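You operate a simulated robot arm through the tools that you are given. There is no shell and no other tool. Be economical: measure what you need, move in short steps, check, and stop when the job is done.

The job below is to be done with a simulated two-armed robot. You get a single attempt, and the scene is never put back.

## Task
On the top of the small-work bench, fold the purple cloth in half and then in half again.

Only the result counts: the job must be done as asked and must still hold three seconds after the hand-in. Knocking over, shifting, dropping, spilling or breaking anything else fails it. Flat cloth is picked up by pressing the open fingertips on it (5 to 10 N) and closing them slowly along it; thin cloth reads only 2 to 8 mm in the jaws.

## Robot
Two 7-joint arms with two-finger grippers on one trunk, on a base that drives. Base frame: it is fixed to the floor where the robot stands at the start and does not move with it; the origin is under the middle of the robot, x ahead of it, y to its left, z up; the surface under the hand at the start is at about z = 0.8. Lengths are in m, angles in degrees, forces in N, time in s.
The left shoulder is at the start at [0.078, 0.151, 0.988], the right one opposite. With the tool pointing down near the work surface each hand reaches from about 0.3 to 0.8 m from the robot's upright axis, wherever it stands, measured 20 degrees to its own side. Places, roughly: top of the small-work bench [0.7, -0.6, 0.8]. Payload 2.54 kg a hand.
The TCP of each hand is the grasp point between the finger pads, 0.03 m short of the fingertips. In the tool frame z runs along the fingers and y along their closing line. Largest opening 0.116 m; the body of the gripper starts 0.095 m behind the TCP.
Orientation is told as [roll, pitch, yaw] about the base's x, y, z axes, in that order, counted from this pose: with the fingers straight down and closing along the base's y, the tool's x points along the base's -x, its y along +y and its z along -z.

## Interface
- The arms move only by the tool play_rows. It takes "left_moves", "right_moves" or both (then of equal length, played together; a hand with none holds still); each is a list of rows, each a list of 3 entries, a list of its own where there are three numbers: the shift along the tool's x, y, z in m, then the turn, a rotation vector about the tool's x, y, z in degrees, then the opening, from 0 (shut) to 1 (fully open). In form: [[[x, y, z], [wx, wy, wz], jaw], ...]. A call has 1 to 20 rows; each row shifts and turns the commanded pose from where the row before left it, along the tool's axes as they then stand. Each row takes 0.2 s and may step no farther than 0.05 m and 8.6 degrees from the row before; otherwise, or with a gripper value out of range, the whole call is refused. Where a pose cannot be reached the arm comes as near as it can. A force on the tool above 40 N (or 10 N above the force at the start of the call, whichever is more), or a blocked arm, ends the call early, and 0.2 s more pass. The fingers move at their own pace (about 0.072 m/s each) and stop on an object; they squeeze with about 28 N. The grip force told is the motor's: it shows also when the fingers shut on nothing. Time passes only in rows, and 0.2 s behind the last, so rows that do not move let the fingers close. The reply holds the time, the measured pose of the TCP, the force on the tool along the base axes, the opening and the grip force, in the units named above and with some noise, with the torque about the TCP (base axes, N m) and any sound that the robot's microphone picked up.
- Cameras (640 x 400 px; columns grow to the right, rows downward): "scene" is now at [0.169, -0.0081, 1.1375]; the picture's right is [-0.13, -0.99, 0.00], its down [-0.45, 0.06, -0.89] and it looks along [0.88, -0.11, -0.46] (base axes); focal length 214 px, centre (320, 200). "left" rides on the left gripper at [0.069, 0.015, -0.122] in its tool frame; the picture's right is [-0.21, 0.98, 0.00], its down [-0.83, -0.18, -0.53] and it looks along [-0.52, -0.11, 0.85] (tool axes); focal length 251 px, centre (320, 200). "right" rides on the right gripper at [0.069, -0.015, -0.122] in its tool frame; the picture's right is [0.22, 0.98, 0.00], its down [-0.83, 0.18, -0.53] and it looks along [-0.52, 0.11, 0.85] (tool axes); focal length 251 px, centre (320, 200). There is no depth. A picture from a camera that has moved, and an enlarged one, comes with that camera's place and axes in the base frame and with its lens. The place of the scene camera against the robot may be out by one fixed shift of up to 0.025 m in any direction.
- camera(camera): a new picture of that camera. The clock stands still meanwhile.
- move_column(by): slides the trunk up (or, below 0, down) by that many m; the arms and the scene camera ride with it, the base frame stays. It gives what a move gives, with no picture.
- roll_base(legs): drives the robot by 1 to 6 legs, each [ahead, left, turn to the left] in m, m and degrees, along the robot's own axes; the way and the turn of a leg run together, so that a leg with both is an arc; at most 1.5 m and 180 degrees a leg. The arms and the cameras ride along, it lands a little off, and it stops where it bumps. It gives what a move gives.
- pan_tilt(pan, tilt): turns the head with the scene camera to pan (to the left, within 80 degrees either way) and tilt (down, from -29 to 69), counted from straight ahead of the robot. It gives what a move gives.
- inspect(camera, box): a new picture of the part [left, top, right, bottom] of that camera's present view, enlarged. The clock stands still meanwhile.
- job_done(): hands the job in; it is judged then, once.

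Work in short steps. Places have to be worked out from the pictures, the camera data and where the tool is seen: move nearer, look again, correct. Check each grasp and each placing, and mend what went wrong. You have 120 turns and 108 pictures in all, those below and enlarged ones among them. Open the grippers and draw the arms clear of the work before you hand the job in, unless the task says otherwise; then end with one line.

The tools are called after "Call:" by a JSON object that holds its "fn" and its "kwargs". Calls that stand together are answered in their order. play_rows: Moves the arms, as the interface text tells. Its arguments: {"type":"object","properties":{"left_moves":{"type":"array","items":{"type":"array"}},"right_moves":{"type":"array","items":{"type":"array"}}},"required":[]} The other tools are called the same way: move_column (by) slides the trunk up or down; roll_base (legs) drives the base; pan_tilt (pan, tilt) turns the head that bears the scene camera; camera (camera) takes a picture; inspect (camera, box) takes an enlarged picture of a part of a camera's view; job_done () hands the job in.

At the start:

```text
clock: 0.0
left_tcp_pos: [0.3941, 0.1061, 1.0363]
left_tool_rot: [0.0, 0.0, 0.0]
left_contact_force: [0.4, 0.1, -0.8]
left_wrist_torque: [0.01, 0.02, -0.01]
left_opening: 0.1161
left_grasp_force: 0.0
right_tcp_pos: [0.4229, -0.2319, 1.0253]
right_tool_rot: [0.0, 0.0, 0.0]
right_contact_force: [-0.2, 0.0, 0.5]
right_wrist_torque: [-0.01, 0.0, -0.01]
right_opening: 0.1161
right_grasp_force: 0.1
trunk travel left (down, up): [-0.225, 0.064]
robot x, y, heading: [0.0007, -0.0021, 0.2]
head pan, tilt: [-7.2, 27.3]
```

scene: 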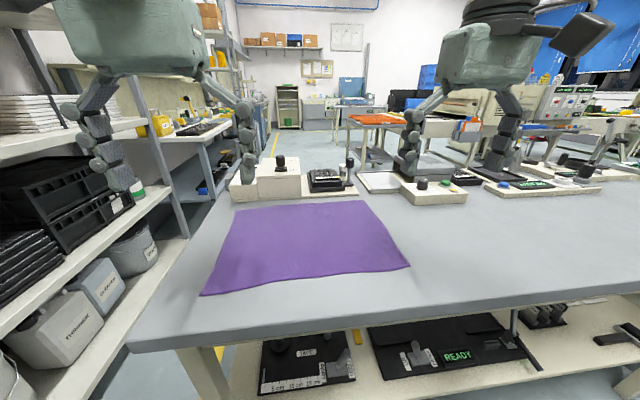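
right: 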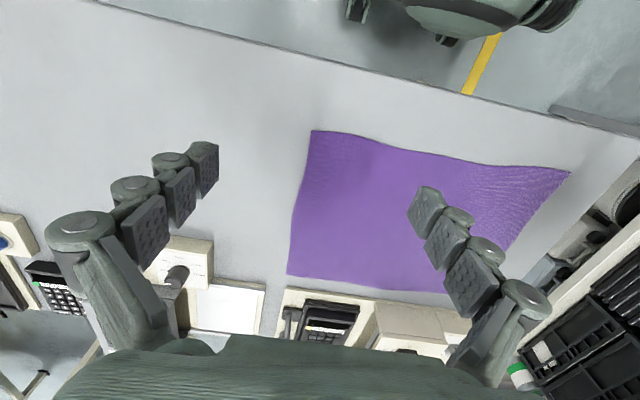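
left: 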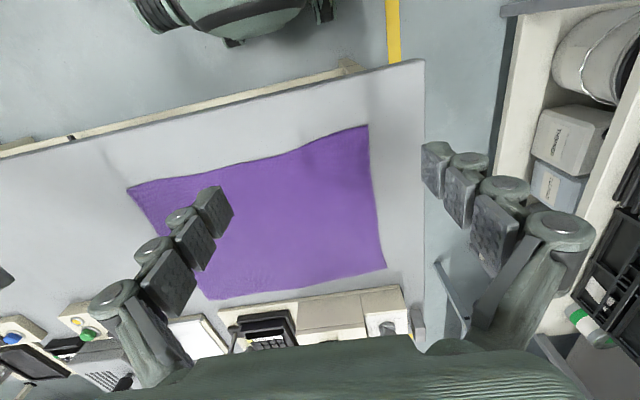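

The pictures put the cloth at about NL(.435,.163), NR(.456,-.233), FR(.749,-.226), FL(.728,.170), which makes it about 0.40 x 0.29. I plan to pinch both far corners and fold them toward the robot, so I move both hands to hover over them first.

Call:
{"fn": "play_rows", "kwargs": {"left_moves": [[[-0.0405, 0.0036, 0.015], [0, 0, 0], 0.4], [[-0.0405, 0.0036, 0.015], [0, 0, 0], 0.4], [[-0.0405, 0.0036, 0.015], [0, 0, 0], 0.4], [[-0.0405, 0.0036, 0.015], [0, 0, 0], 0.4], [[-0.0405, 0.0036, 0.015], [0, 0, 0], 0.4], [[-0.0405, 0.0036, 0.015], [0, 0, 0], 0.4], [[-0.0405, 0.0036, 0.015], [0, 0, 0], 0.4], [[-0.0405, 0.0036, 0.015], [0, 0, -3], 0.4]], "right_moves": [[[-0.039, 0.005, 0.014], [0, 0, 0], 0.4], [[-0.039, 0.005, 0.014], [0, 0, 0], 0.4], [[-0.039, 0.005, 0.014], [0, 0, 0], 0.4], [[-0.039, 0.005, 0.014], [0, 0, 0], 0.4], [[-0.039, 0.005, 0.014], [0, 0, 0], 0.4], [[-0.039, 0.005, 0.014], [0, 0, 0], 0.4], [[-0.039, 0.005, 0.014], [0, 0, 0], 0.4], [[-0.039, 0.005, 0.014], [0, 0, -3], 0.4]]}}

```text
clock: 1.8
left_tcp_pos: [0.7179, 0.1333, 0.9147]
left_tool_rot: [-0.1, 0.0, 2.9]
left_contact_force: [-0.1, 0.2, -0.3]
left_wrist_torque: [-0.04, 0.04, 0.0]
left_opening: 0.0465
left_grasp_force: 0.1
right_tcp_pos: [0.6607, -0.2384, 0.9002]
right_tool_rot: [0.2, -0.1, 2.8]
right_contact_force: [0.5, -0.2, -0.3]
right_wrist_torque: [0.0, 0.02, -0.04]
right_opening: 0.0465
right_grasp_force: 0.1
right hand out of reach, approached as far as the arm can: row 6, 7, 8
trunk travel left (down, up): [-0.225, 0.064]
robot x, y, heading: [0.0008, 0.003, 0.1]
head pan, tilt: [-7.2, 27.3]
```

The right hand stopped short at its reach limit, with the left on target. I raise the trunk to bring the shoulder nearer wrist height, then look.

Call:
{"fn": "move_column", "kwargs": {"by": 0.06}}

Call:
{"fn": "camera", "kwargs": {"camera": "scene"}}

Call:
{"fn": "camera", "kwargs": {"camera": "left"}}

Call:
{"fn": "camera", "kwargs": {"camera": "right"}}

```text
clock: 2.8
left_tcp_pos: [0.717, 0.1323, 0.9753]
left_tool_rot: [0.0, 0.0, 3.1]
left_contact_force: [-0.4, -0.4, 0.4]
left_wrist_torque: [0.02, 0.0, 0.01]
left_opening: 0.0464
left_grasp_force: 0.1
right_tcp_pos: [0.6609, -0.237, 0.9604]
right_tool_rot: [0.1, -0.2, 2.8]
right_contact_force: [-0.3, 0.2, -0.2]
right_wrist_torque: [-0.01, -0.02, -0.02]
right_opening: 0.0463
right_grasp_force: 0.0
trunk travel left (down, up): [-0.285, 0.004]
robot x, y, heading: [-0.0003, 0.0002, -0.1]
head pan, tilt: [-7.2, 27.3]
```

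```text
104 pictures are left
camera scene: at [0.1694, -0.0082, 1.1973], right [-0.13, -0.99, 0.0], down [-0.45, 0.06, -0.89], along [0.88, -0.11, -0.46], focal length 214 px, centre (320, 200)
```

scene: 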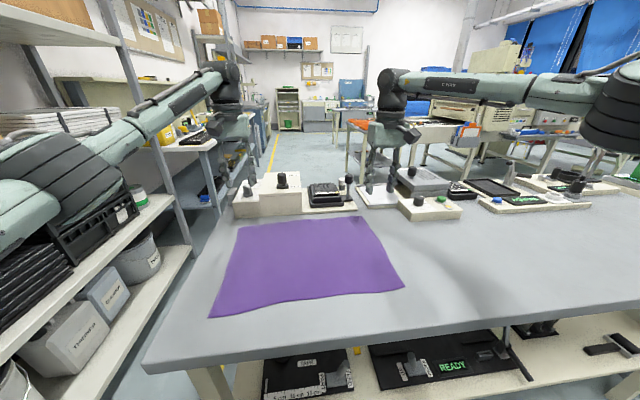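

```text
103 pictures are left
camera left: at [0.6501, 0.1428, 1.0981], right [0.16, 0.99, 0.0], down [0.83, -0.14, 0.53], along [0.53, -0.09, -0.85], focal length 251 px, centre (320, 200)
```

left: 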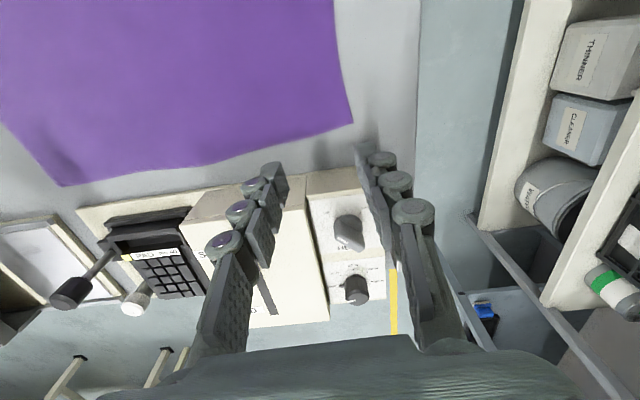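

```text
102 pictures are left
camera right: at [0.592, -0.2565, 1.0835], right [-0.26, 0.96, 0.0], down [0.81, 0.22, 0.54], along [0.52, 0.14, -0.84], focal length 251 px, centre (320, 200)
```

right: 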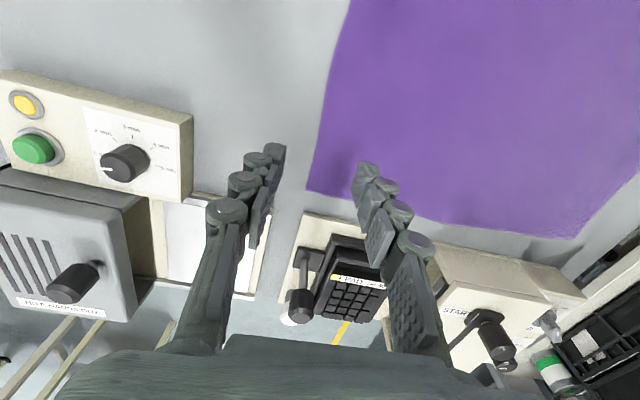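

I now put FL at (.739,.167) and FR at (.757,-.230). I retry the right hand toward (.743,-.193) at the new trunk height.

Call:
{"fn": "play_rows", "kwargs": {"right_moves": [[[-0.021, 0.01, 0.01], [0, 0, 0], 0.4], [[-0.021, 0.01, 0.01], [0, 0, 0], 0.4], [[-0.021, 0.01, 0.01], [0, 0, 0], 0.4], [[-0.021, 0.01, 0.01], [0, 0, 0], 0.4]]}}

```text
clock: 3.8
left_tcp_pos: [0.7167, 0.1323, 0.9759]
left_tool_rot: [0.0, 0.0, 3.0]
left_contact_force: [-0.4, -0.9, -0.7]
left_wrist_torque: [0.01, -0.01, 0.04]
left_opening: 0.0465
left_grasp_force: 0.0
right_tcp_pos: [0.6617, -0.2321, 0.92]
right_tool_rot: [0.1, -0.3, 3.0]
right_contact_force: [0.2, -0.2, 0.9]
right_wrist_torque: [0.02, 0.0, 0.03]
right_opening: 0.0466
right_grasp_force: 0.0
right hand out of reach, approached as far as the arm can: row 1, 2, 3, 4
trunk travel left (down, up): [-0.285, 0.004]
robot x, y, heading: [-0.0016, 0.0024, 0.1]
head pan, tilt: [-7.2, 27.3]
```

The right hand is still blocked at x=.66, so a wrist limit is likely. I tilt the fingers forward about 17° while advancing to see whether it gets farther.

Call:
{"fn": "play_rows", "kwargs": {"right_moves": [[[0, 0, 0], [0, -6, 0], 0.4], [[0, 0, 0], [0, -6, 0], 0.4], [[0, 0, 0], [0, -5, 0], 0.4], [[-0.02, 0.01, 0.006], [0, 0, 0], 0.4], [[-0.02, 0.01, 0.006], [0, 0, 0], 0.4], [[-0.02, 0.01, 0.006], [0, 0, 0], 0.4]]}}

```text
clock: 5.2
left_tcp_pos: [0.7176, 0.1339, 0.9757]
left_tool_rot: [0.0, 0.0, 3.0]
left_contact_force: [-0.4, -0.5, -0.2]
left_wrist_torque: [0.02, -0.02, -0.01]
left_opening: 0.0466
left_grasp_force: 0.1
right_tcp_pos: [0.7156, -0.2044, 0.9213]
right_tool_rot: [0.2, -17.5, 2.9]
right_contact_force: [0.2, -0.2, -0.5]
right_wrist_torque: [0.0, 0.02, 0.02]
right_opening: 0.0464
right_grasp_force: 0.1
right hand out of reach, approached as far as the arm can: row 6
trunk travel left (down, up): [-0.285, 0.004]
robot x, y, heading: [0.0018, 0.0035, 0.1]
head pan, tilt: [-7.2, 27.3]
```

Tilting helps. I tilt a bit more and continue to the corner.

Call:
{"fn": "play_rows", "kwargs": {"right_moves": [[[0, 0, 0], [0, -6, 0], 0.4], [[0, 0, 0], [0, -6, 0], 0.4], [[-0.015, 0.006, 0.01], [0, 0, 0], 0.4], [[-0.015, 0.005, 0.015], [0, 0, 0], 0.4]], "left_moves": [[[0, 0, 0.015], [0, -6, 0], 0.4], [[0, 0, 0.015], [0, -6, 0], 0.4], [[0, 0, 0.015], [0, -6, 0], 0.4], [[0, 0, 0.015], [0, -6, 0], 0.4]]}}

Call:
{"fn": "camera", "kwargs": {"camera": "right"}}

Call:
{"fn": "camera", "kwargs": {"camera": "left"}}

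```text
clock: 6.2
left_tcp_pos: [0.7261, 0.1344, 0.9164]
left_tool_rot: [0.0, -24.1, 3.1]
left_contact_force: [-0.7, -0.2, 0.0]
left_wrist_torque: [0.01, -0.01, 0.01]
left_opening: 0.0464
left_grasp_force: 0.0
right_tcp_pos: [0.7517, -0.1934, 0.9142]
right_tool_rot: [0.2, -29.4, 2.9]
right_contact_force: [-0.5, -0.3, 0.2]
right_wrist_torque: [-0.01, 0.02, 0.0]
right_opening: 0.0464
right_grasp_force: 0.1
trunk travel left (down, up): [-0.285, 0.004]
robot x, y, heading: [0.0008, -0.0003, 0.1]
head pan, tilt: [-7.2, 27.3]
```

```text
101 pictures are left
camera right: at [0.6321, -0.2159, 0.9883], right [-0.24, 0.97, -0.1], down [0.45, 0.2, 0.87], along [0.86, 0.16, -0.48], focal length 251 px, centre (320, 200)
```

right: 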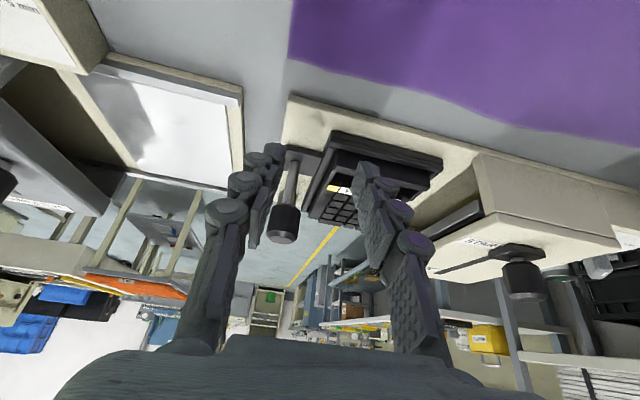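

```text
100 pictures are left
camera left: at [0.6148, 0.1412, 1.0007], right [0.14, 0.99, 0.09], down [0.55, -0.15, 0.82], along [0.83, -0.07, -0.56], focal length 251 px, centre (320, 200)
```

left: 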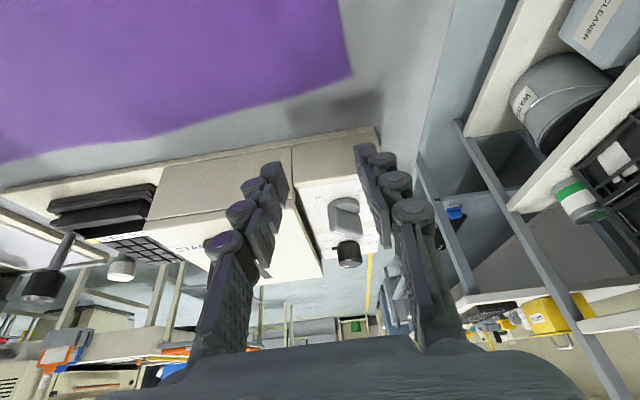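

With the tilt both hands reach. I lower the fingertips to about 1.5 cm above the cloth at the two far corners.

Call:
{"fn": "play_rows", "kwargs": {"right_moves": [[[0.0143, 0, 0.0132], [0, 0, 0], 0.4], [[0.0143, 0, 0.0132], [0, 0, 0], 0.4], [[0.0143, 0, 0.0132], [0, 0, 0], 0.4], [[0.0143, 0, 0.0132], [0, 0, 0], 0.4]], "left_moves": [[[0.0104, 0, 0.0159], [0, 0, 0], 0.4], [[0.0104, 0, 0.0159], [0, 0, 0], 0.4], [[0.0104, 0, 0.0159], [0, 0, 0], 0.4], [[0.0104, 0, 0.0159], [0, 0, 0], 0.4]]}}

Call:
{"fn": "camera", "kwargs": {"camera": "right"}}

Call:
{"fn": "camera", "kwargs": {"camera": "left"}}

Call:
{"fn": "camera", "kwargs": {"camera": "scene"}}

```text
clock: 7.2
left_tcp_pos: [0.715, 0.1337, 0.8417]
left_tool_rot: [0.0, -24.0, 3.1]
left_contact_force: [0.2, -0.9, -0.3]
left_wrist_torque: [-0.02, 0.04, 0.02]
left_opening: 0.0466
left_grasp_force: 0.1
right_tcp_pos: [0.7297, -0.1934, 0.839]
right_tool_rot: [0.1, -29.1, 2.9]
right_contact_force: [0.2, 0.1, -0.5]
right_wrist_torque: [0.02, -0.01, 0.0]
right_opening: 0.0463
right_grasp_force: 0.0
trunk travel left (down, up): [-0.285, 0.004]
robot x, y, heading: [-0.0041, -0.0027, -0.1]
head pan, tilt: [-7.2, 27.3]
```

```text
99 pictures are left
camera right: at [0.6103, -0.216, 0.9138], right [-0.24, 0.97, -0.1], down [0.45, 0.2, 0.87], along [0.86, 0.16, -0.48], focal length 251 px, centre (320, 200)
```

right: 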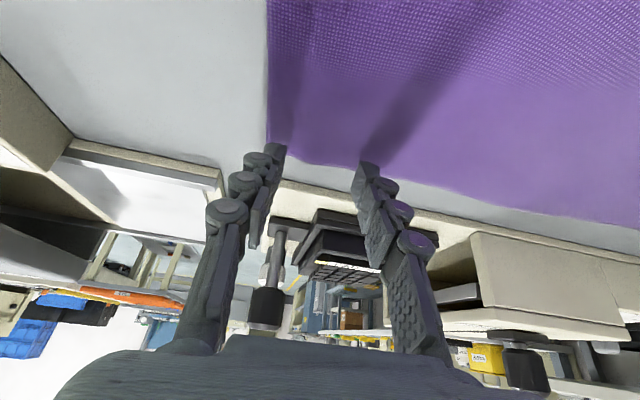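

```text
98 pictures are left
camera left: at [0.603, 0.1404, 0.9254], right [0.14, 0.99, 0.09], down [0.55, -0.15, 0.82], along [0.83, -0.07, -0.56], focal length 251 px, centre (320, 200)
```

left: 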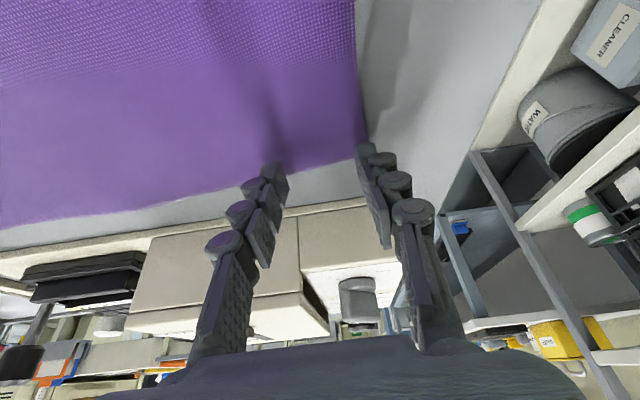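

```text
97 pictures are left
camera scene: at [0.1692, -0.0082, 1.1975], right [-0.13, -0.99, 0.0], down [-0.45, 0.06, -0.89], along [0.88, -0.11, -0.46], focal length 214 px, centre (320, 200)
```

scene: 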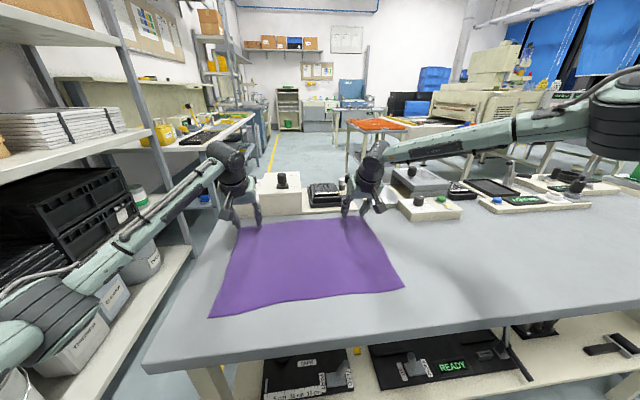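

The tips sit inside the corners with good margins. I shift the left hand 5 mm forward and lower both hands in small steps to near contact.

Call:
{"fn": "play_rows", "kwargs": {"right_moves": [[[0.0012, 0, 0.0022], [0, 0, 0], 0.4], [[0.0012, 0, 0.0022], [0, 0, 0], 0.4], [[0.0012, 0, 0.0022], [0, 0, 0], 0.4], [[0.0012, 0, 0.0022], [0, 0, 0], 0.4]], "left_moves": [[[-0.0036, 0, 0.0043], [0, 0, 0], 0.4], [[0.001, 0, 0.0023], [0, 0, 0], 0.4], [[0.001, 0, 0.0023], [0, 0, 0], 0.4], [[0.001, 0, 0.0023], [0, 0, 0], 0.4]]}}

```text
clock: 8.2
left_tcp_pos: [0.7201, 0.1337, 0.8324]
left_tool_rot: [0.1, -24.2, 3.1]
left_contact_force: [-0.7, -0.4, 0.9]
left_wrist_torque: [-0.02, 0.03, -0.01]
left_opening: 0.0467
left_grasp_force: 0.0
right_tcp_pos: [0.7268, -0.1956, 0.8319]
right_tool_rot: [0.2, -29.4, 3.0]
right_contact_force: [0.8, 0.4, 4.7]
right_wrist_torque: [0.12, -0.04, -0.03]
right_opening: 0.0469
right_grasp_force: 0.2
trunk travel left (down, up): [-0.285, 0.004]
robot x, y, heading: [0.0001, -0.0017, 0.4]
head pan, tilt: [-7.2, 27.3]
```

The right hand is in contact at 4.7 N and the left is about to touch. I press slightly more on both.

Call:
{"fn": "play_rows", "kwargs": {"right_moves": [[[0.0004, 0, 0.0008], [0, 0, 0], 0.4], [[0, 0, 0], [0, 0, 0], 0.4]], "left_moves": [[[0.0008, 0, 0.0018], [0, 0, 0], 0.4], [[0.0004, 0, 0.001], [0, 0, 0], 0.4]]}}

```text
clock: 8.8
left_tcp_pos: [0.7198, 0.1339, 0.8325]
left_tool_rot: [-0.1, -24.4, 2.9]
left_contact_force: [1.4, -0.6, 13.3]
left_wrist_torque: [-0.17, -0.05, 0.01]
left_opening: 0.0472
left_grasp_force: 0.8
right_tcp_pos: [0.7261, -0.1947, 0.8326]
right_tool_rot: [0.3, -29.4, 3.0]
right_contact_force: [2.0, 0.7, 8.4]
right_wrist_torque: [0.16, -0.09, -0.05]
right_opening: 0.0469
right_grasp_force: 0.2
trunk travel left (down, up): [-0.285, 0.004]
robot x, y, heading: [0.0019, 0.0004, -0.0]
head pan, tilt: [-7.2, 27.3]
```

Left reads 13 N and right 8 N. I ease the left hand off about 1 mm and close both slowly along the cloth.

Call:
{"fn": "play_rows", "kwargs": {"right_moves": [[[0, 0, 0], [0, 0, 0], 0.37], [[0, 0, 0], [0, 0, 0], 0.34], [[0, 0, 0], [0, 0, 0], 0.31], [[0, 0, 0], [0, 0, 0], 0.28], [[0, 0, 0], [0, 0, 0], 0.25], [[0, 0, 0], [0, 0, 0], 0.22], [[0, 0, 0], [0, 0, 0], 0.19], [[0, 0, 0], [0, 0, 0], 0.16], [[0, 0, 0], [0, 0, 0], 0.13], [[0, 0, 0], [0, 0, 0], 0.1], [[0, 0, 0], [0, 0, 0], 0.07], [[0, 0, 0], [0, 0, 0], 0.04], [[0, 0, 0], [0, 0, 0], 0.0], [[0, 0, 0], [0, 0, 0], 0.0], [[0, 0, 0], [0, 0, 0], 0.0]], "left_moves": [[[-0.0004, 0, -0.001], [0, 0, 0], 0.37], [[0, 0, 0], [0, 0, 0], 0.34], [[0, 0, 0], [0, 0, 0], 0.31], [[0, 0, 0], [0, 0, 0], 0.28], [[0, 0, 0], [0, 0, 0], 0.25], [[0, 0, 0], [0, 0, 0], 0.22], [[0, 0, 0], [0, 0, 0], 0.19], [[0, 0, 0], [0, 0, 0], 0.16], [[0, 0, 0], [0, 0, 0], 0.13], [[0, 0, 0], [0, 0, 0], 0.1], [[0, 0, 0], [0, 0, 0], 0.07], [[0, 0, 0], [0, 0, 0], 0.04], [[0, 0, 0], [0, 0, 0], 0.0], [[0, 0, 0], [0, 0, 0], 0.0], [[0, 0, 0], [0, 0, 0], 0.0]]}}

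Call:
{"fn": "camera", "kwargs": {"camera": "right"}}

Call:
{"fn": "camera", "kwargs": {"camera": "left"}}

```text
clock: 12.0
left_tcp_pos: [0.7193, 0.1333, 0.8315]
left_tool_rot: [-0.1, -24.1, 3.0]
left_contact_force: [1.2, 0.4, 2.7]
left_wrist_torque: [-0.02, 0.06, 0.02]
left_opening: 0.0026
left_grasp_force: 24.5
right_tcp_pos: [0.7263, -0.1956, 0.8291]
right_tool_rot: [0.1, -29.3, 2.9]
right_contact_force: [-0.1, -1.3, 2.2]
right_wrist_torque: [-0.02, -0.03, -0.01]
right_opening: 0.0002
right_grasp_force: 28.2
trunk travel left (down, up): [-0.285, 0.004]
robot x, y, heading: [-0.0022, 0.0009, 0.1]
head pan, tilt: [-7.2, 27.3]
```

```text
96 pictures are left
camera right: at [0.6061, -0.2186, 0.9042], right [-0.24, 0.97, -0.1], down [0.45, 0.2, 0.87], along [0.86, 0.16, -0.48], focal length 251 px, centre (320, 200)
```

right: 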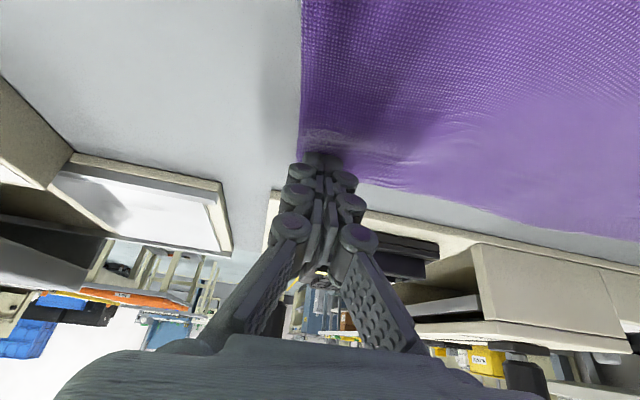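

```text
95 pictures are left
camera left: at [0.6075, 0.1405, 0.9151], right [0.14, 0.99, 0.09], down [0.55, -0.15, 0.82], along [0.83, -0.07, -0.56], focal length 251 px, centre (320, 200)
```

left: 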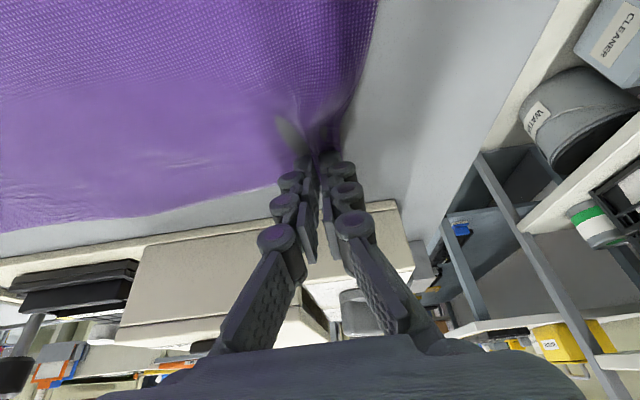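

The left hand has the cloth (2.6 mm), but the right missed (0.2 mm). I lift the right, reopen it, shift it 2 cm inward and look.

Call:
{"fn": "play_rows", "kwargs": {"right_moves": [[[-0.0074, 0, -0.0131], [0, 0, 0], 0], [[0, 0.011, 0], [0, 0, 0], 0.32], [[0, 0.011, 0], [0, 0, 0], 0.32], [[0, 0, 0], [0, 0, 0], 0.32]]}}

Call:
{"fn": "camera", "kwargs": {"camera": "right"}}

```text
clock: 13.0
left_tcp_pos: [0.7198, 0.1337, 0.831]
left_tool_rot: [-0.1, -24.1, 3.0]
left_contact_force: [1.5, -2.9, 7.1]
left_wrist_torque: [0.11, 0.28, 0.03]
left_opening: 0.0032
left_grasp_force: 24.4
right_tcp_pos: [0.7196, -0.1776, 0.8469]
right_tool_rot: [0.2, -29.2, 2.9]
right_contact_force: [0.6, 1.1, -0.7]
right_wrist_torque: [-0.03, 0.04, -0.02]
right_opening: 0.0371
right_grasp_force: 0.0
right hand out of reach, approached as far as the arm can: row 2, 3
trunk travel left (down, up): [-0.285, 0.004]
robot x, y, heading: [-0.0006, 0.0, -0.1]
head pan, tilt: [-7.2, 27.3]
```

```text
94 pictures are left
camera right: at [0.6007, -0.2012, 0.9214], right [-0.24, 0.97, -0.1], down [0.45, 0.2, 0.87], along [0.86, 0.16, -0.48], focal length 251 px, centre (320, 200)
```

right: 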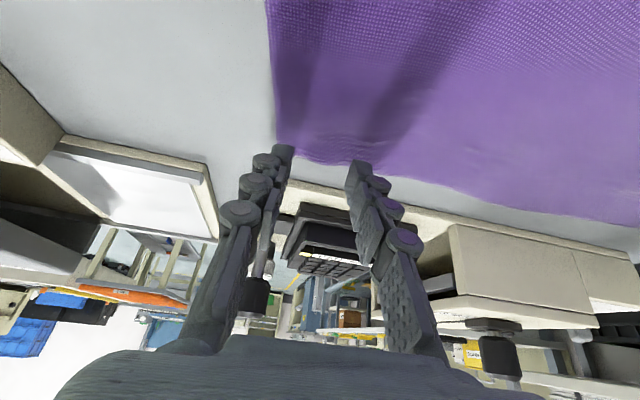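

The corner is now at about (.750,-.212). I descend with a little more inward shift until contact.

Call:
{"fn": "play_rows", "kwargs": {"right_moves": [[[0.003, 0.004, 0.0035], [0, 0, 0], 0.32], [[0.003, 0.004, 0.0035], [0, 0, 0], 0.32], [[0.002, 0, 0.003], [0, 0, 0], 0.32], [[0.0015, 0, 0.0026], [0, 0, 0], 0.32], [[0.001, 0, 0.0017], [0, 0, 0], 0.32]]}}

```text
clock: 14.2
left_tcp_pos: [0.7193, 0.1331, 0.8318]
left_tool_rot: [0.1, -24.1, 3.0]
left_contact_force: [2.7, -1.1, 10.7]
left_wrist_torque: [-0.13, 0.27, 0.0]
left_opening: 0.0047
left_grasp_force: 26.8
right_tcp_pos: [0.7109, -0.1762, 0.8329]
right_tool_rot: [0.2, -29.4, 2.8]
right_contact_force: [0.5, 0.6, 1.4]
right_wrist_torque: [-0.02, -0.01, 0.01]
right_opening: 0.0369
right_grasp_force: 0.1
right hand out of reach, approached as far as the arm can: row 1, 2, 5
trunk travel left (down, up): [-0.285, 0.004]
robot x, y, heading: [-0.0003, -0.0009, -0.0]
head pan, tilt: [-7.2, 27.3]
```

The right hand sits at (.711,-.176), about 25 mm from the far edge. I nudge it 6 mm forward and press.

Call:
{"fn": "play_rows", "kwargs": {"right_moves": [[[-0.004, 0, 0.0051], [0, 0, 0], 0.32], [[0.0006, 0, 0.0012], [0, 0, 0], 0.32]]}}

Call:
{"fn": "camera", "kwargs": {"camera": "right"}}

```text
clock: 14.8
left_tcp_pos: [0.7197, 0.1327, 0.8317]
left_tool_rot: [0.1, -24.1, 3.0]
left_contact_force: [0.8, -2.5, 10.1]
left_wrist_torque: [-0.17, 0.09, 0.0]
left_opening: 0.0045
left_grasp_force: 26.5
right_tcp_pos: [0.7125, -0.1791, 0.8311]
right_tool_rot: [0.0, -29.4, 2.8]
right_contact_force: [2.3, -0.1, 4.5]
right_wrist_torque: [-0.11, -0.03, 0.01]
right_opening: 0.0374
right_grasp_force: 1.1
right hand out of reach, approached as far as the arm can: row 1
trunk travel left (down, up): [-0.285, 0.004]
robot x, y, heading: [0.0024, -0.0012, 0.1]
head pan, tilt: [-7.2, 27.3]
```

```text
93 pictures are left
camera right: at [0.5938, -0.202, 0.906], right [-0.24, 0.97, -0.1], down [0.45, 0.2, 0.87], along [0.86, 0.16, -0.48], focal length 251 px, centre (320, 200)
```

right: 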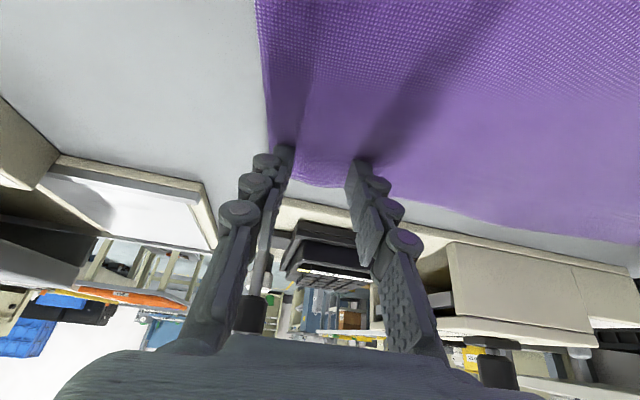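

Both tips are on the cloth at 4.5 N. I press about 1 mm more and close slowly, adding a little downward motion to hold the force.

Call:
{"fn": "play_rows", "kwargs": {"right_moves": [[[0.0005, 0, 0.001], [0, 0, 0], 0.32], [[0, 0, 0], [0, 0, 0], 0.29], [[0, 0, 0], [0, 0, 0], 0.26], [[0.0001, 0, 0.0002], [0, 0, 0], 0.23], [[0.0001, 0, 0.0002], [0, 0, 0], 0.2], [[0.0001, 0, 0.0002], [0, 0, 0], 0.17], [[0.0001, 0, 0.0002], [0, 0, 0], 0.14], [[0.0001, 0, 0.0002], [0, 0, 0], 0.11], [[0.0001, 0, 0.0002], [0, 0, 0], 0.08], [[0.0001, 0, 0.0002], [0, 0, 0], 0.05], [[0, 0, 0], [0, 0, 0], 0.02], [[0, 0, 0], [0, 0, 0], 0], [[0, 0, 0], [0, 0, 0], 0]]}}

Call:
{"fn": "camera", "kwargs": {"camera": "right"}}

```text
clock: 17.6
left_tcp_pos: [0.7187, 0.134, 0.8315]
left_tool_rot: [-0.1, -24.1, 3.0]
left_contact_force: [1.0, -6.7, 0.7]
left_wrist_torque: [-0.33, 0.03, -0.1]
left_opening: 0.0024
left_grasp_force: 23.7
right_tcp_pos: [0.7118, -0.1796, 0.8285]
right_tool_rot: [0.2, -29.5, 2.9]
right_contact_force: [0.1, 5.1, 17.2]
right_wrist_torque: [0.22, -0.07, -0.01]
right_opening: 0.0028
right_grasp_force: 28.2
trunk travel left (down, up): [-0.285, 0.004]
robot x, y, heading: [-0.0006, -0.0005, -0.0]
head pan, tilt: [-7.2, 27.3]
```

```text
92 pictures are left
camera right: at [0.5923, -0.2018, 0.9037], right [-0.24, 0.97, -0.1], down [0.45, 0.2, 0.87], along [0.86, 0.16, -0.48], focal length 251 px, centre (320, 200)
```

right: 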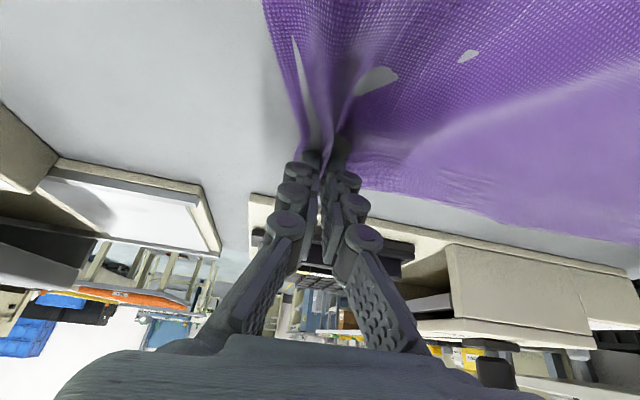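

Both hands hold the cloth (2.4 and 2.8 mm), with slight tension between them. I lift 4 cm with a little slack and check.

Call:
{"fn": "play_rows", "kwargs": {"right_moves": [[[-0.0036, 0.0015, -0.0132], [0, 0, 0], 0], [[-0.0036, 0.0015, -0.0132], [0, 0, 0], 0], [[-0.0036, 0.001, -0.0132], [0, 0, 0], 0]], "left_moves": [[[-0.0024, -0.0015, -0.0135], [0, 0, 0], 0], [[-0.0024, -0.0015, -0.0135], [0, 0, 0], 0], [[-0.0024, -0.001, -0.0135], [0, 0, 0], 0]]}}

Call:
{"fn": "camera", "kwargs": {"camera": "scene"}}

```text
clock: 18.4
left_tcp_pos: [0.7105, 0.1287, 0.8704]
left_tool_rot: [0.0, -24.0, 3.0]
left_contact_force: [-0.8, -0.3, -0.5]
left_wrist_torque: [-0.09, -0.01, 0.03]
left_opening: 0.0042
left_grasp_force: 25.8
right_tcp_pos: [0.7029, -0.1733, 0.8668]
right_tool_rot: [0.0, -29.1, 3.0]
right_contact_force: [-0.4, -0.5, 0.7]
right_wrist_torque: [0.02, 0.0, 0.0]
right_opening: 0.0044
right_grasp_force: 24.9
trunk travel left (down, up): [-0.285, 0.004]
robot x, y, heading: [0.0004, 0.0037, 0.1]
head pan, tilt: [-7.2, 27.3]
```

```text
91 pictures are left
camera scene: at [0.1685, -0.0081, 1.1975], right [-0.13, -0.99, 0.0], down [-0.45, 0.06, -0.89], along [0.88, -0.11, -0.46], focal length 214 px, centre (320, 200)
```

scene: 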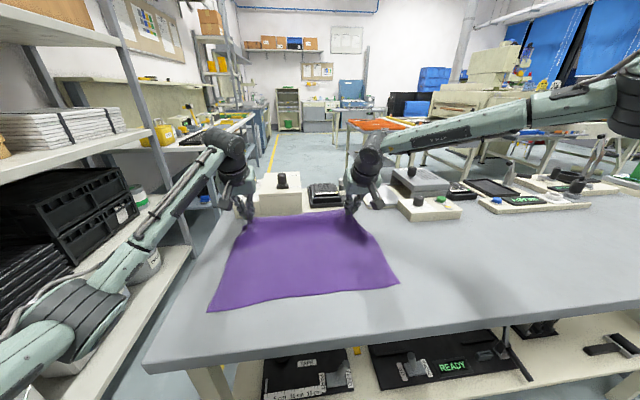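

The cloth is lifted nicely at both corners. I carry it up and back along an arc to about above the fold line.

Call:
{"fn": "play_rows", "kwargs": {"left_moves": [[[0.0012, 0.0003, -0.0268], [0, 0, 0], 0], [[0.0082, 0.0003, -0.0256], [0, 0, 0], 0], [[0.0162, 0.0003, -0.0226], [0, 0, 0], 0], [[0.0219, 0.0003, -0.0196], [0, 0, 0], 0], [[0.0244, 0.0003, -0.0141], [0, 0, 0], 0]], "right_moves": [[[-0.0006, -0.0006, -0.0237], [0, 0, 0], 0], [[0.0053, -0.0006, -0.0235], [0, 0, 0], 0], [[0.0134, -0.0006, -0.0212], [0, 0, 0], 0], [[0.0185, -0.0006, -0.0183], [0, 0, 0], 0], [[0.0217, -0.0006, -0.0143], [0, 0, 0], 0]]}}

Call:
{"fn": "camera", "kwargs": {"camera": "scene"}}

```text
clock: 19.6
left_tcp_pos: [0.5991, 0.126, 0.9404]
left_tool_rot: [-0.2, -23.9, 3.0]
left_contact_force: [-1.0, -3.2, 2.7]
left_wrist_torque: [-0.22, -0.08, -0.07]
left_opening: 0.0011
left_grasp_force: 25.8
right_tcp_pos: [0.6035, -0.1835, 0.9271]
right_tool_rot: [0.1, -29.2, 2.8]
right_contact_force: [0.9, 1.2, 0.4]
right_wrist_torque: [-0.4, 0.0, -0.18]
right_opening: 0.0013
right_grasp_force: 24.5
trunk travel left (down, up): [-0.285, 0.004]
robot x, y, heading: [-0.0023, -0.0027, 0.3]
head pan, tilt: [-7.2, 27.3]
```

```text
90 pictures are left
camera scene: at [0.1684, -0.008, 1.1976], right [-0.13, -0.99, 0.0], down [-0.45, 0.06, -0.89], along [0.88, -0.11, -0.46], focal length 214 px, centre (320, 200)
```

scene: 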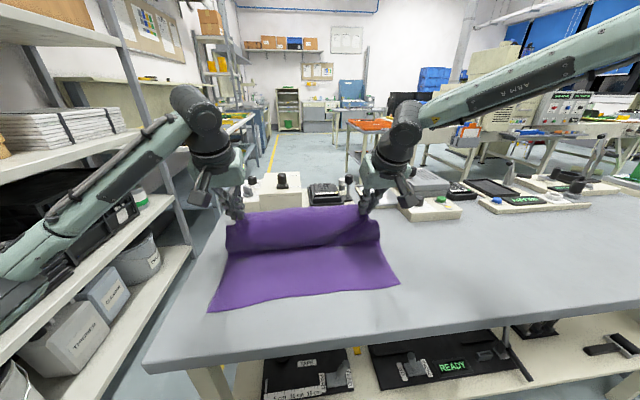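

The cloth is tight between the hands, so I bring them slightly closer, then continue the arc down toward the near edge while turning the fingers to vertical.

Call:
{"fn": "play_rows", "kwargs": {"left_moves": [[[0.0256, -0.003, -0.0114], [0, 4, 0], 0], [[0.0284, 0.0008, -0.004], [0, 4, 0], 0], [[0.0283, 0.0008, 0.0043], [0, 4, 0], 0], [[0.027, 0.0008, 0.0116], [0, 4, 0], 0], [[0.0237, 0.0008, 0.0179], [0, 4, 0], 0], [[0.0187, 0.0008, 0.0228], [0, 4, 0], 0]], "right_moves": [[[0.0192, 0.004, -0.0107], [0, 4.85, 0], 0], [[0.0217, 0.001, -0.0055], [0, 4.85, 0], 0], [[0.0231, 0.001, 0.0024], [0, 4.85, 0], 0], [[0.022, 0.001, 0.0087], [0, 4.85, 0], 0], [[0.0189, 0.001, 0.015], [0, 4.85, 0], 0], [[0.0157, 0.001, 0.0197], [0, 4.85, 0], 0]]}}

Call:
{"fn": "camera", "kwargs": {"camera": "scene"}}

Call:
{"fn": "camera", "kwargs": {"camera": "left"}}

Call:
{"fn": "camera", "kwargs": {"camera": "right"}}

```text
clock: 21.0
left_tcp_pos: [0.4569, 0.1185, 0.86]
left_tool_rot: [0.0, 0.1, 3.1]
left_contact_force: [0.0, 1.5, 2.9]
left_wrist_torque: [0.09, 0.21, 0.01]
left_opening: 0.0011
left_grasp_force: 22.5
right_tcp_pos: [0.4889, -0.1791, 0.86]
right_tool_rot: [0.1, 0.0, 2.9]
right_contact_force: [0.8, 1.3, -1.8]
right_wrist_torque: [-0.03, 0.11, -0.01]
right_opening: 0.0048
right_grasp_force: 35.7
trunk travel left (down, up): [-0.285, 0.004]
robot x, y, heading: [0.0012, 0.0033, -0.1]
head pan, tilt: [-7.2, 27.3]
```

```text
89 pictures are left
camera scene: at [0.1692, -0.008, 1.1975], right [-0.13, -0.99, 0.0], down [-0.45, 0.06, -0.89], along [0.88, -0.11, -0.46], focal length 214 px, centre (320, 200)
```

scene: 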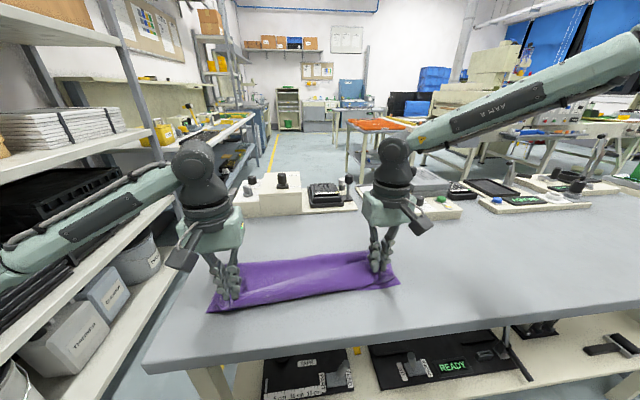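

```text
88 pictures are left
camera left: at [0.3888, 0.1281, 0.9822], right [0.16, 0.99, 0.0], down [0.83, -0.14, 0.53], along [0.53, -0.09, -0.85], focal length 251 px, centre (320, 200)
```

left: 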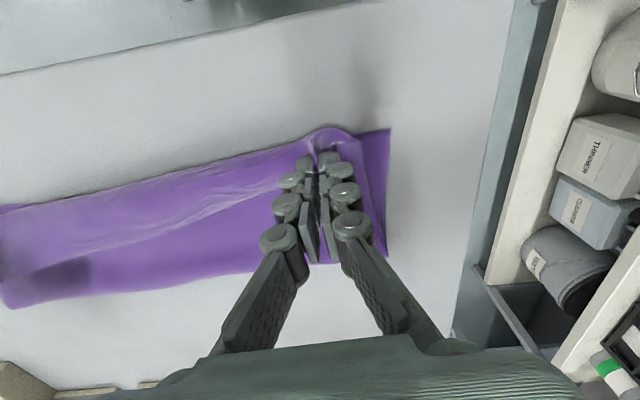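

```text
87 pictures are left
camera right: at [0.42, -0.1995, 0.9835], right [-0.26, 0.96, 0.0], down [0.82, 0.22, 0.53], along [0.51, 0.14, -0.85], focal length 251 px, centre (320, 200)
```

right: 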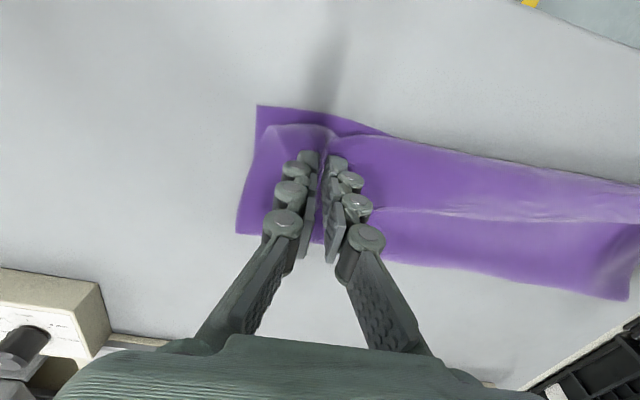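

The first fold is landing well. I shift the right hand 12 mm nearer and the left slightly outward, then lower both almost to the cloth.

Call:
{"fn": "play_rows", "kwargs": {"left_moves": [[[-0.0011, 0.0015, 0.0055], [0, 0, 0], 0], [[-0.0011, 0.0015, 0.0055], [0, 0, 0], 0], [[-0.0011, 0.0015, 0.0055], [0, 0, 0], 0], [[-0.0011, 0.0015, 0.0055], [0, 0, 0], 0]], "right_moves": [[[0.004, 0, 0.004], [0, 0, 0], 0], [[0.004, 0, 0.006], [0, 0, 0], 0], [[0.004, 0, 0.006], [0, 0, 0], 0], [[0.001, 0, 0.006], [0, 0, 0], 0]]}}

Call:
{"fn": "camera", "kwargs": {"camera": "left"}}

Call:
{"fn": "camera", "kwargs": {"camera": "right"}}

```text
clock: 22.0
left_tcp_pos: [0.459, 0.1244, 0.8373]
left_tool_rot: [0.0, 0.0, 3.1]
left_contact_force: [-0.1, -4.7, 0.9]
left_wrist_torque: [-0.23, -0.04, 0.03]
left_opening: 0.0023
left_grasp_force: 24.3
right_tcp_pos: [0.4772, -0.1811, 0.8388]
right_tool_rot: [0.1, -0.1, 2.9]
right_contact_force: [-0.1, 3.7, -1.2]
right_wrist_torque: [-0.08, 0.07, 0.01]
right_opening: 0.0043
right_grasp_force: 32.8
trunk travel left (down, up): [-0.285, 0.004]
robot x, y, heading: [0.0005, -0.0019, -0.1]
head pan, tilt: [-7.2, 27.3]
```

```text
86 pictures are left
camera left: at [0.3919, 0.1338, 0.9601], right [0.16, 0.99, 0.0], down [0.83, -0.14, 0.53], along [0.53, -0.09, -0.85], focal length 251 px, centre (320, 200)
```

left: 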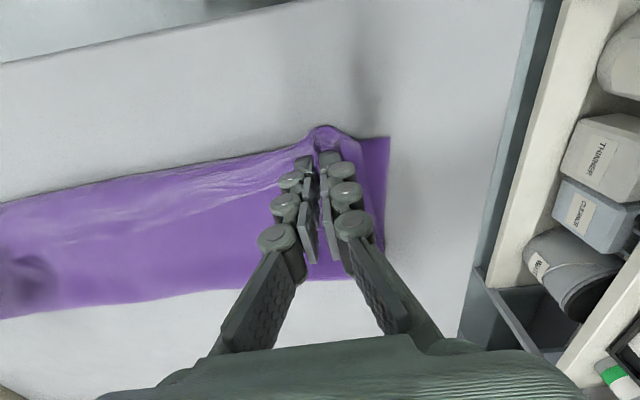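

```text
85 pictures are left
camera right: at [0.4076, -0.2014, 0.962], right [-0.26, 0.96, 0.0], down [0.81, 0.22, 0.54], along [0.52, 0.14, -0.84], focal length 251 px, centre (320, 200)
```

right: 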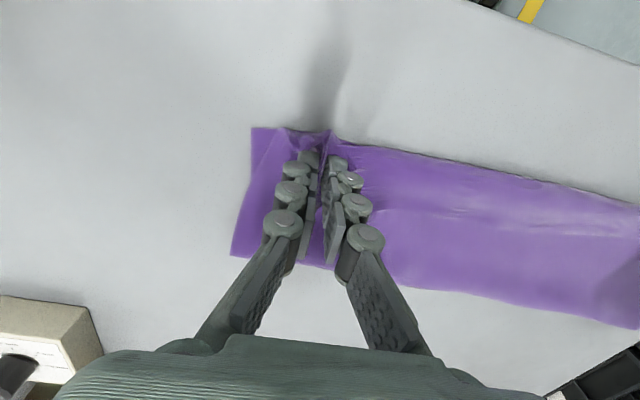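

The edges match well. I open both hands slowly in place, then rise straight up.

Call:
{"fn": "play_rows", "kwargs": {"left_moves": [[[0, 0, 0.002], [0, 0, 0], 0.08], [[0, 0, 0], [0, 0, 0], 0.16], [[0, 0, 0], [0, 0, 0], 0.24], [[0, 0, 0], [0, 0, 0], 0.3], [[0, 0, -0.02], [0, 0, 0], 0.3], [[0, 0, -0.04], [0, 0, 0], 0.3], [[0, 0, -0.04], [0, 0, 0], 0.3]], "right_moves": [[[0, 0, 0.002], [0, 0, 0], 0.08], [[0, 0, 0], [0, 0, 0], 0.16], [[0, 0, 0], [0, 0, 0], 0.24], [[0, 0, 0], [0, 0, 0], 0.3], [[0, 0, -0.02], [0, 0, 0], 0.3], [[0, 0, -0.04], [0, 0, 0], 0.3], [[0, 0, -0.04], [0, 0, 0], 0.3]]}}

Call:
{"fn": "camera", "kwargs": {"camera": "left"}}

Call:
{"fn": "camera", "kwargs": {"camera": "right"}}

```text
clock: 23.6
left_tcp_pos: [0.4595, 0.1239, 0.9355]
left_tool_rot: [0.1, 0.0, 2.9]
left_contact_force: [-0.5, 0.1, 0.0]
left_wrist_torque: [-0.02, 0.02, -0.02]
left_opening: 0.0349
left_grasp_force: 0.1
right_tcp_pos: [0.4763, -0.1833, 0.9371]
right_tool_rot: [0.1, -0.1, 2.9]
right_contact_force: [-0.5, -0.3, 0.6]
right_wrist_torque: [0.05, -0.02, 0.01]
right_opening: 0.0349
right_grasp_force: 0.0
trunk travel left (down, up): [-0.285, 0.004]
robot x, y, heading: [-0.0029, -0.0005, -0.1]
head pan, tilt: [-7.2, 27.3]
```

```text
84 pictures are left
camera left: at [0.3919, 0.1333, 1.0588], right [0.16, 0.99, 0.0], down [0.83, -0.14, 0.53], along [0.53, -0.09, -0.85], focal length 251 px, centre (320, 200)
```

left: 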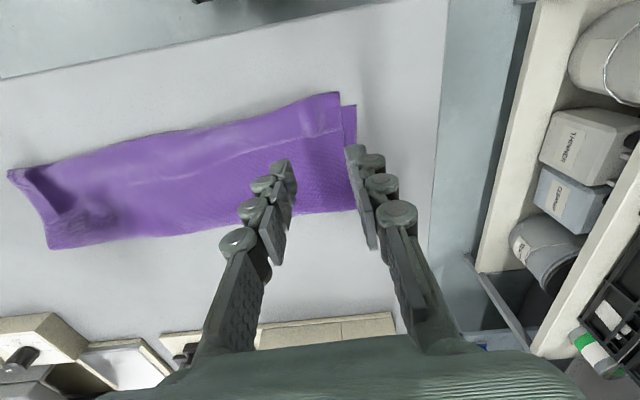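

```text
83 pictures are left
camera right: at [0.4083, -0.2031, 1.0594], right [-0.26, 0.96, 0.0], down [0.81, 0.22, 0.54], along [0.52, 0.14, -0.84], focal length 251 px, centre (320, 200)
```

right: 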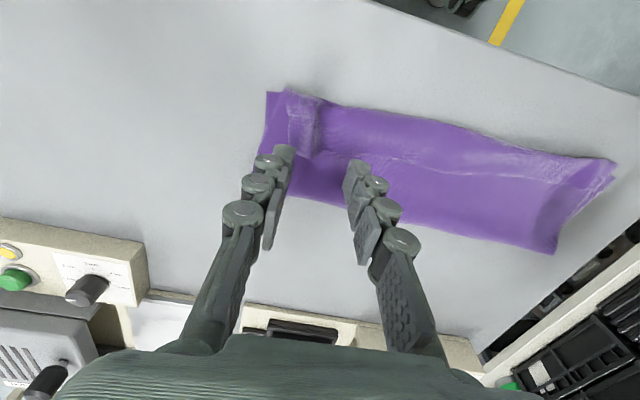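

The first fold is neat: the strip spans about x .44-.58 and y -.24 to .155. For the second fold the left hand will take the left end with its jaws closing along x, so I turn it about 90° and move the right arm up and away.

Call:
{"fn": "play_rows", "kwargs": {"left_moves": [[[0, 0, -0.002], [0, 0, 8.18], 0.4], [[0, 0, 0], [0, 0, 8.18], 0.4], [[0, 0, 0], [0, 0, 8.18], 0.4], [[0, 0, 0], [0, 0, 8.18], 0.4], [[0, 0, 0], [0, 0, 8.18], 0.4], [[0, 0, 0], [0, 0, 8.18], 0.4], [[0, 0, 0], [0, 0, 8.18], 0.4], [[0, 0, 0], [0, 0, 8.18], 0.4], [[0, 0, 0], [0, 0, 8.18], 0.4], [[0, 0, 0], [0, 0, 8.18], 0.4], [[0, 0, 0], [0, 0, 8.18], 0.4]], "right_moves": [[[0, -0.01, -0.03], [0, 0, 0], 0.3], [[0, -0.02, -0.03], [0, 0, 0], 0.3], [[0, -0.03, -0.03], [0, 0, 0], 0.3], [[0, -0.03, -0.03], [0, 0, 0], 0.3], [[0, -0.03, 0], [0, 0, 0], 0.3], [[0, -0.03, 0], [0, 0, 0], 0.3], [[0, -0.03, 0], [0, 0, 0], 0.3], [[0, -0.03, 0], [0, 0, 0], 0.3], [[0, -0.03, 0], [0, 0, 0], 0.3], [[0, 0, 0], [0, 0, 0], 0.3], [[0, 0, 0], [0, 0, 0], 0.3]]}}

Call:
{"fn": "camera", "kwargs": {"camera": "scene"}}

Call:
{"fn": "camera", "kwargs": {"camera": "left"}}

```text
clock: 26.0
left_tcp_pos: [0.4607, 0.1253, 0.9379]
left_tool_rot: [0.0, 0.0, -87.1]
left_contact_force: [0.4, -0.2, -0.9]
left_wrist_torque: [-0.01, -0.01, -0.02]
left_opening: 0.0464
left_grasp_force: 0.1
right_tcp_pos: [0.4863, -0.4199, 1.0549]
right_tool_rot: [0.1, -0.1, 2.9]
right_contact_force: [-0.1, 0.7, -0.3]
right_wrist_torque: [-0.01, -0.01, 0.01]
right_opening: 0.0344
right_grasp_force: 0.1
trunk travel left (down, up): [-0.285, 0.004]
robot x, y, heading: [0.0013, -0.0014, 0.1]
head pan, tilt: [-7.2, 27.3]
```

```text
82 pictures are left
camera scene: at [0.169, -0.0082, 1.1975], right [-0.13, -0.99, 0.0], down [-0.45, 0.06, -0.89], along [0.88, -0.11, -0.46], focal length 214 px, centre (320, 200)
```

scene: 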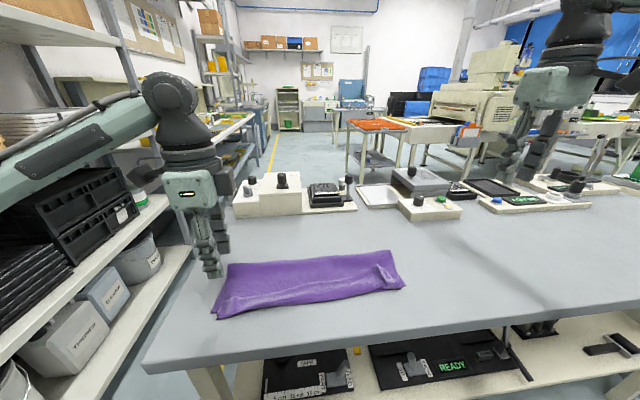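

```text
81 pictures are left
camera left: at [0.4741, 0.1919, 1.0607], right [0.99, -0.17, 0.0], down [-0.14, -0.83, 0.53], along [-0.09, -0.53, -0.85], focal length 251 px, centre (320, 200)
```

left: 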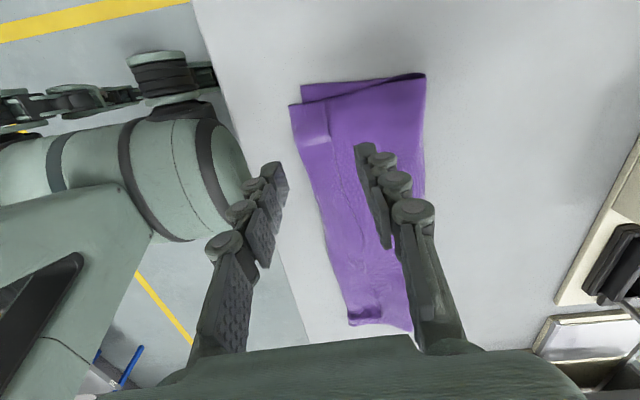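

This gives a clear view: the left end lies at y≈.145-.155 and x .44-.565. I position the left hand at (.507,.133), just above the cloth.

Call:
{"fn": "play_rows", "kwargs": {"left_moves": [[[0.0014, 0.0116, 0.023], [0, 0, 0], 0.4], [[0.0014, 0.0116, 0.023], [0, 0, 0], 0.4], [[0.0014, 0.0116, 0.023], [0, 0, 0], 0.4], [[0.0014, 0.0116, 0.023], [0, 0, 0], 0.4]]}}

Call:
{"fn": "camera", "kwargs": {"camera": "left"}}

```text
clock: 27.0
left_tcp_pos: [0.5054, 0.132, 0.846]
left_tool_rot: [0.0, -0.1, -87.0]
left_contact_force: [0.1, 0.1, 0.0]
left_wrist_torque: [0.0, -0.02, -0.04]
left_opening: 0.0462
left_grasp_force: 0.0
right_tcp_pos: [0.487, -0.4195, 1.0558]
right_tool_rot: [0.1, 0.0, 2.8]
right_contact_force: [0.8, 0.7, -0.2]
right_wrist_torque: [0.05, -0.02, 0.01]
right_opening: 0.0346
right_grasp_force: 0.0
trunk travel left (down, up): [-0.285, 0.004]
robot x, y, heading: [-0.0017, 0.0023, -0.1]
head pan, tilt: [-7.2, 27.3]
```

```text
80 pictures are left
camera left: at [0.5199, 0.2004, 0.9694], right [0.99, -0.16, 0.0], down [-0.14, -0.83, 0.53], along [-0.09, -0.53, -0.85], focal length 251 px, centre (320, 200)
```

left: 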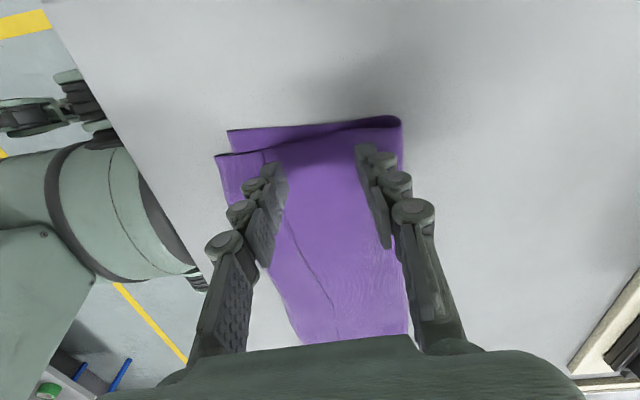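

The fingers straddle the middle of the end, just inside both layers' edges. I lower to contact.

Call:
{"fn": "play_rows", "kwargs": {"left_moves": [[[0, 0, 0.005], [0, 0, 0], 0.4], [[0, 0, 0.004], [0, 0, 0], 0.4], [[0, 0, 0.0025], [0, 0, 0], 0.4], [[0, 0, 0.0015], [0, 0, 0], 0.4], [[0, 0, 0.0015], [0, 0, 0], 0.4]]}}

```text
clock: 28.2
left_tcp_pos: [0.5059, 0.1341, 0.8318]
left_tool_rot: [0.1, 0.0, -87.1]
left_contact_force: [0.0, -0.5, 3.9]
left_wrist_torque: [-0.02, 0.02, 0.0]
left_opening: 0.0465
left_grasp_force: 0.0
right_tcp_pos: [0.4862, -0.4197, 1.0563]
right_tool_rot: [0.1, -0.2, 2.9]
right_contact_force: [0.3, -0.2, 0.3]
right_wrist_torque: [-0.01, 0.0, 0.01]
right_opening: 0.0347
right_grasp_force: 0.1
trunk travel left (down, up): [-0.285, 0.004]
robot x, y, heading: [0.0019, -0.0005, 0.2]
head pan, tilt: [-7.2, 27.3]
```

Contact reads 3.9 N. I press about 1.5 mm more and close slowly, to catch both layers.

Call:
{"fn": "play_rows", "kwargs": {"left_moves": [[[0, 0, 0.0012], [0, 0, 0], 0.4], [[0, 0, 0.0005], [0, 0, 0], 0.38], [[0, 0, 0], [0, 0, 0], 0.35], [[0, 0, 0], [0, 0, 0], 0.32], [[0, 0, 0], [0, 0, 0], 0.29], [[0, 0, 0], [0, 0, 0], 0.26], [[0, 0, 0], [0, 0, 0], 0.23], [[0, 0, 0], [0, 0, 0], 0.2], [[0, 0, 0], [0, 0, 0], 0.17], [[0, 0, 0], [0, 0, 0], 0.14], [[0, 0, 0], [0, 0, 0], 0.11], [[0, 0, 0], [0, 0, 0], 0.08], [[0, 0, 0], [0, 0, 0], 0.05], [[0, 0, 0], [0, 0, 0], 0.02], [[0, 0, 0], [0, 0, 0], 0.0], [[0, 0, 0], [0, 0, 0], 0.0]]}}

Call:
{"fn": "camera", "kwargs": {"camera": "left"}}

```text
clock: 31.6
left_tcp_pos: [0.5059, 0.1317, 0.8309]
left_tool_rot: [0.1, 0.0, -86.9]
left_contact_force: [0.2, 0.0, 9.1]
left_wrist_torque: [0.03, 0.03, -0.04]
left_opening: 0.0032
left_grasp_force: 23.7
right_tcp_pos: [0.4846, -0.4195, 1.0567]
right_tool_rot: [0.1, -0.1, 2.9]
right_contact_force: [-0.5, -0.3, 0.1]
right_wrist_torque: [-0.03, -0.02, 0.01]
right_opening: 0.0345
right_grasp_force: 0.1
trunk travel left (down, up): [-0.285, 0.004]
robot x, y, heading: [-0.0026, -0.0021, -0.0]
head pan, tilt: [-7.2, 27.3]
```

```text
79 pictures are left
camera left: at [0.5187, 0.1999, 0.9533], right [0.99, -0.16, 0.0], down [-0.14, -0.83, 0.53], along [-0.09, -0.53, -0.85], focal length 251 px, centre (320, 200)
```

left: 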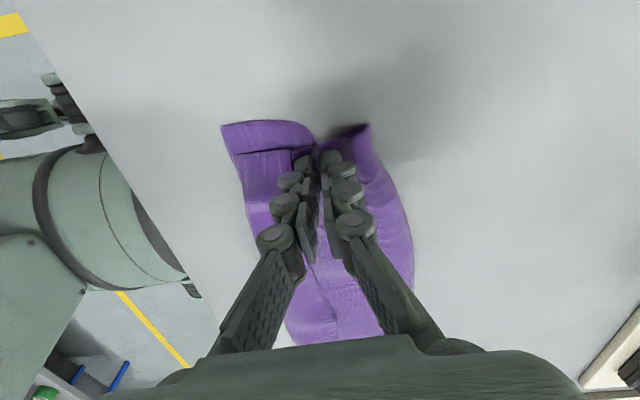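

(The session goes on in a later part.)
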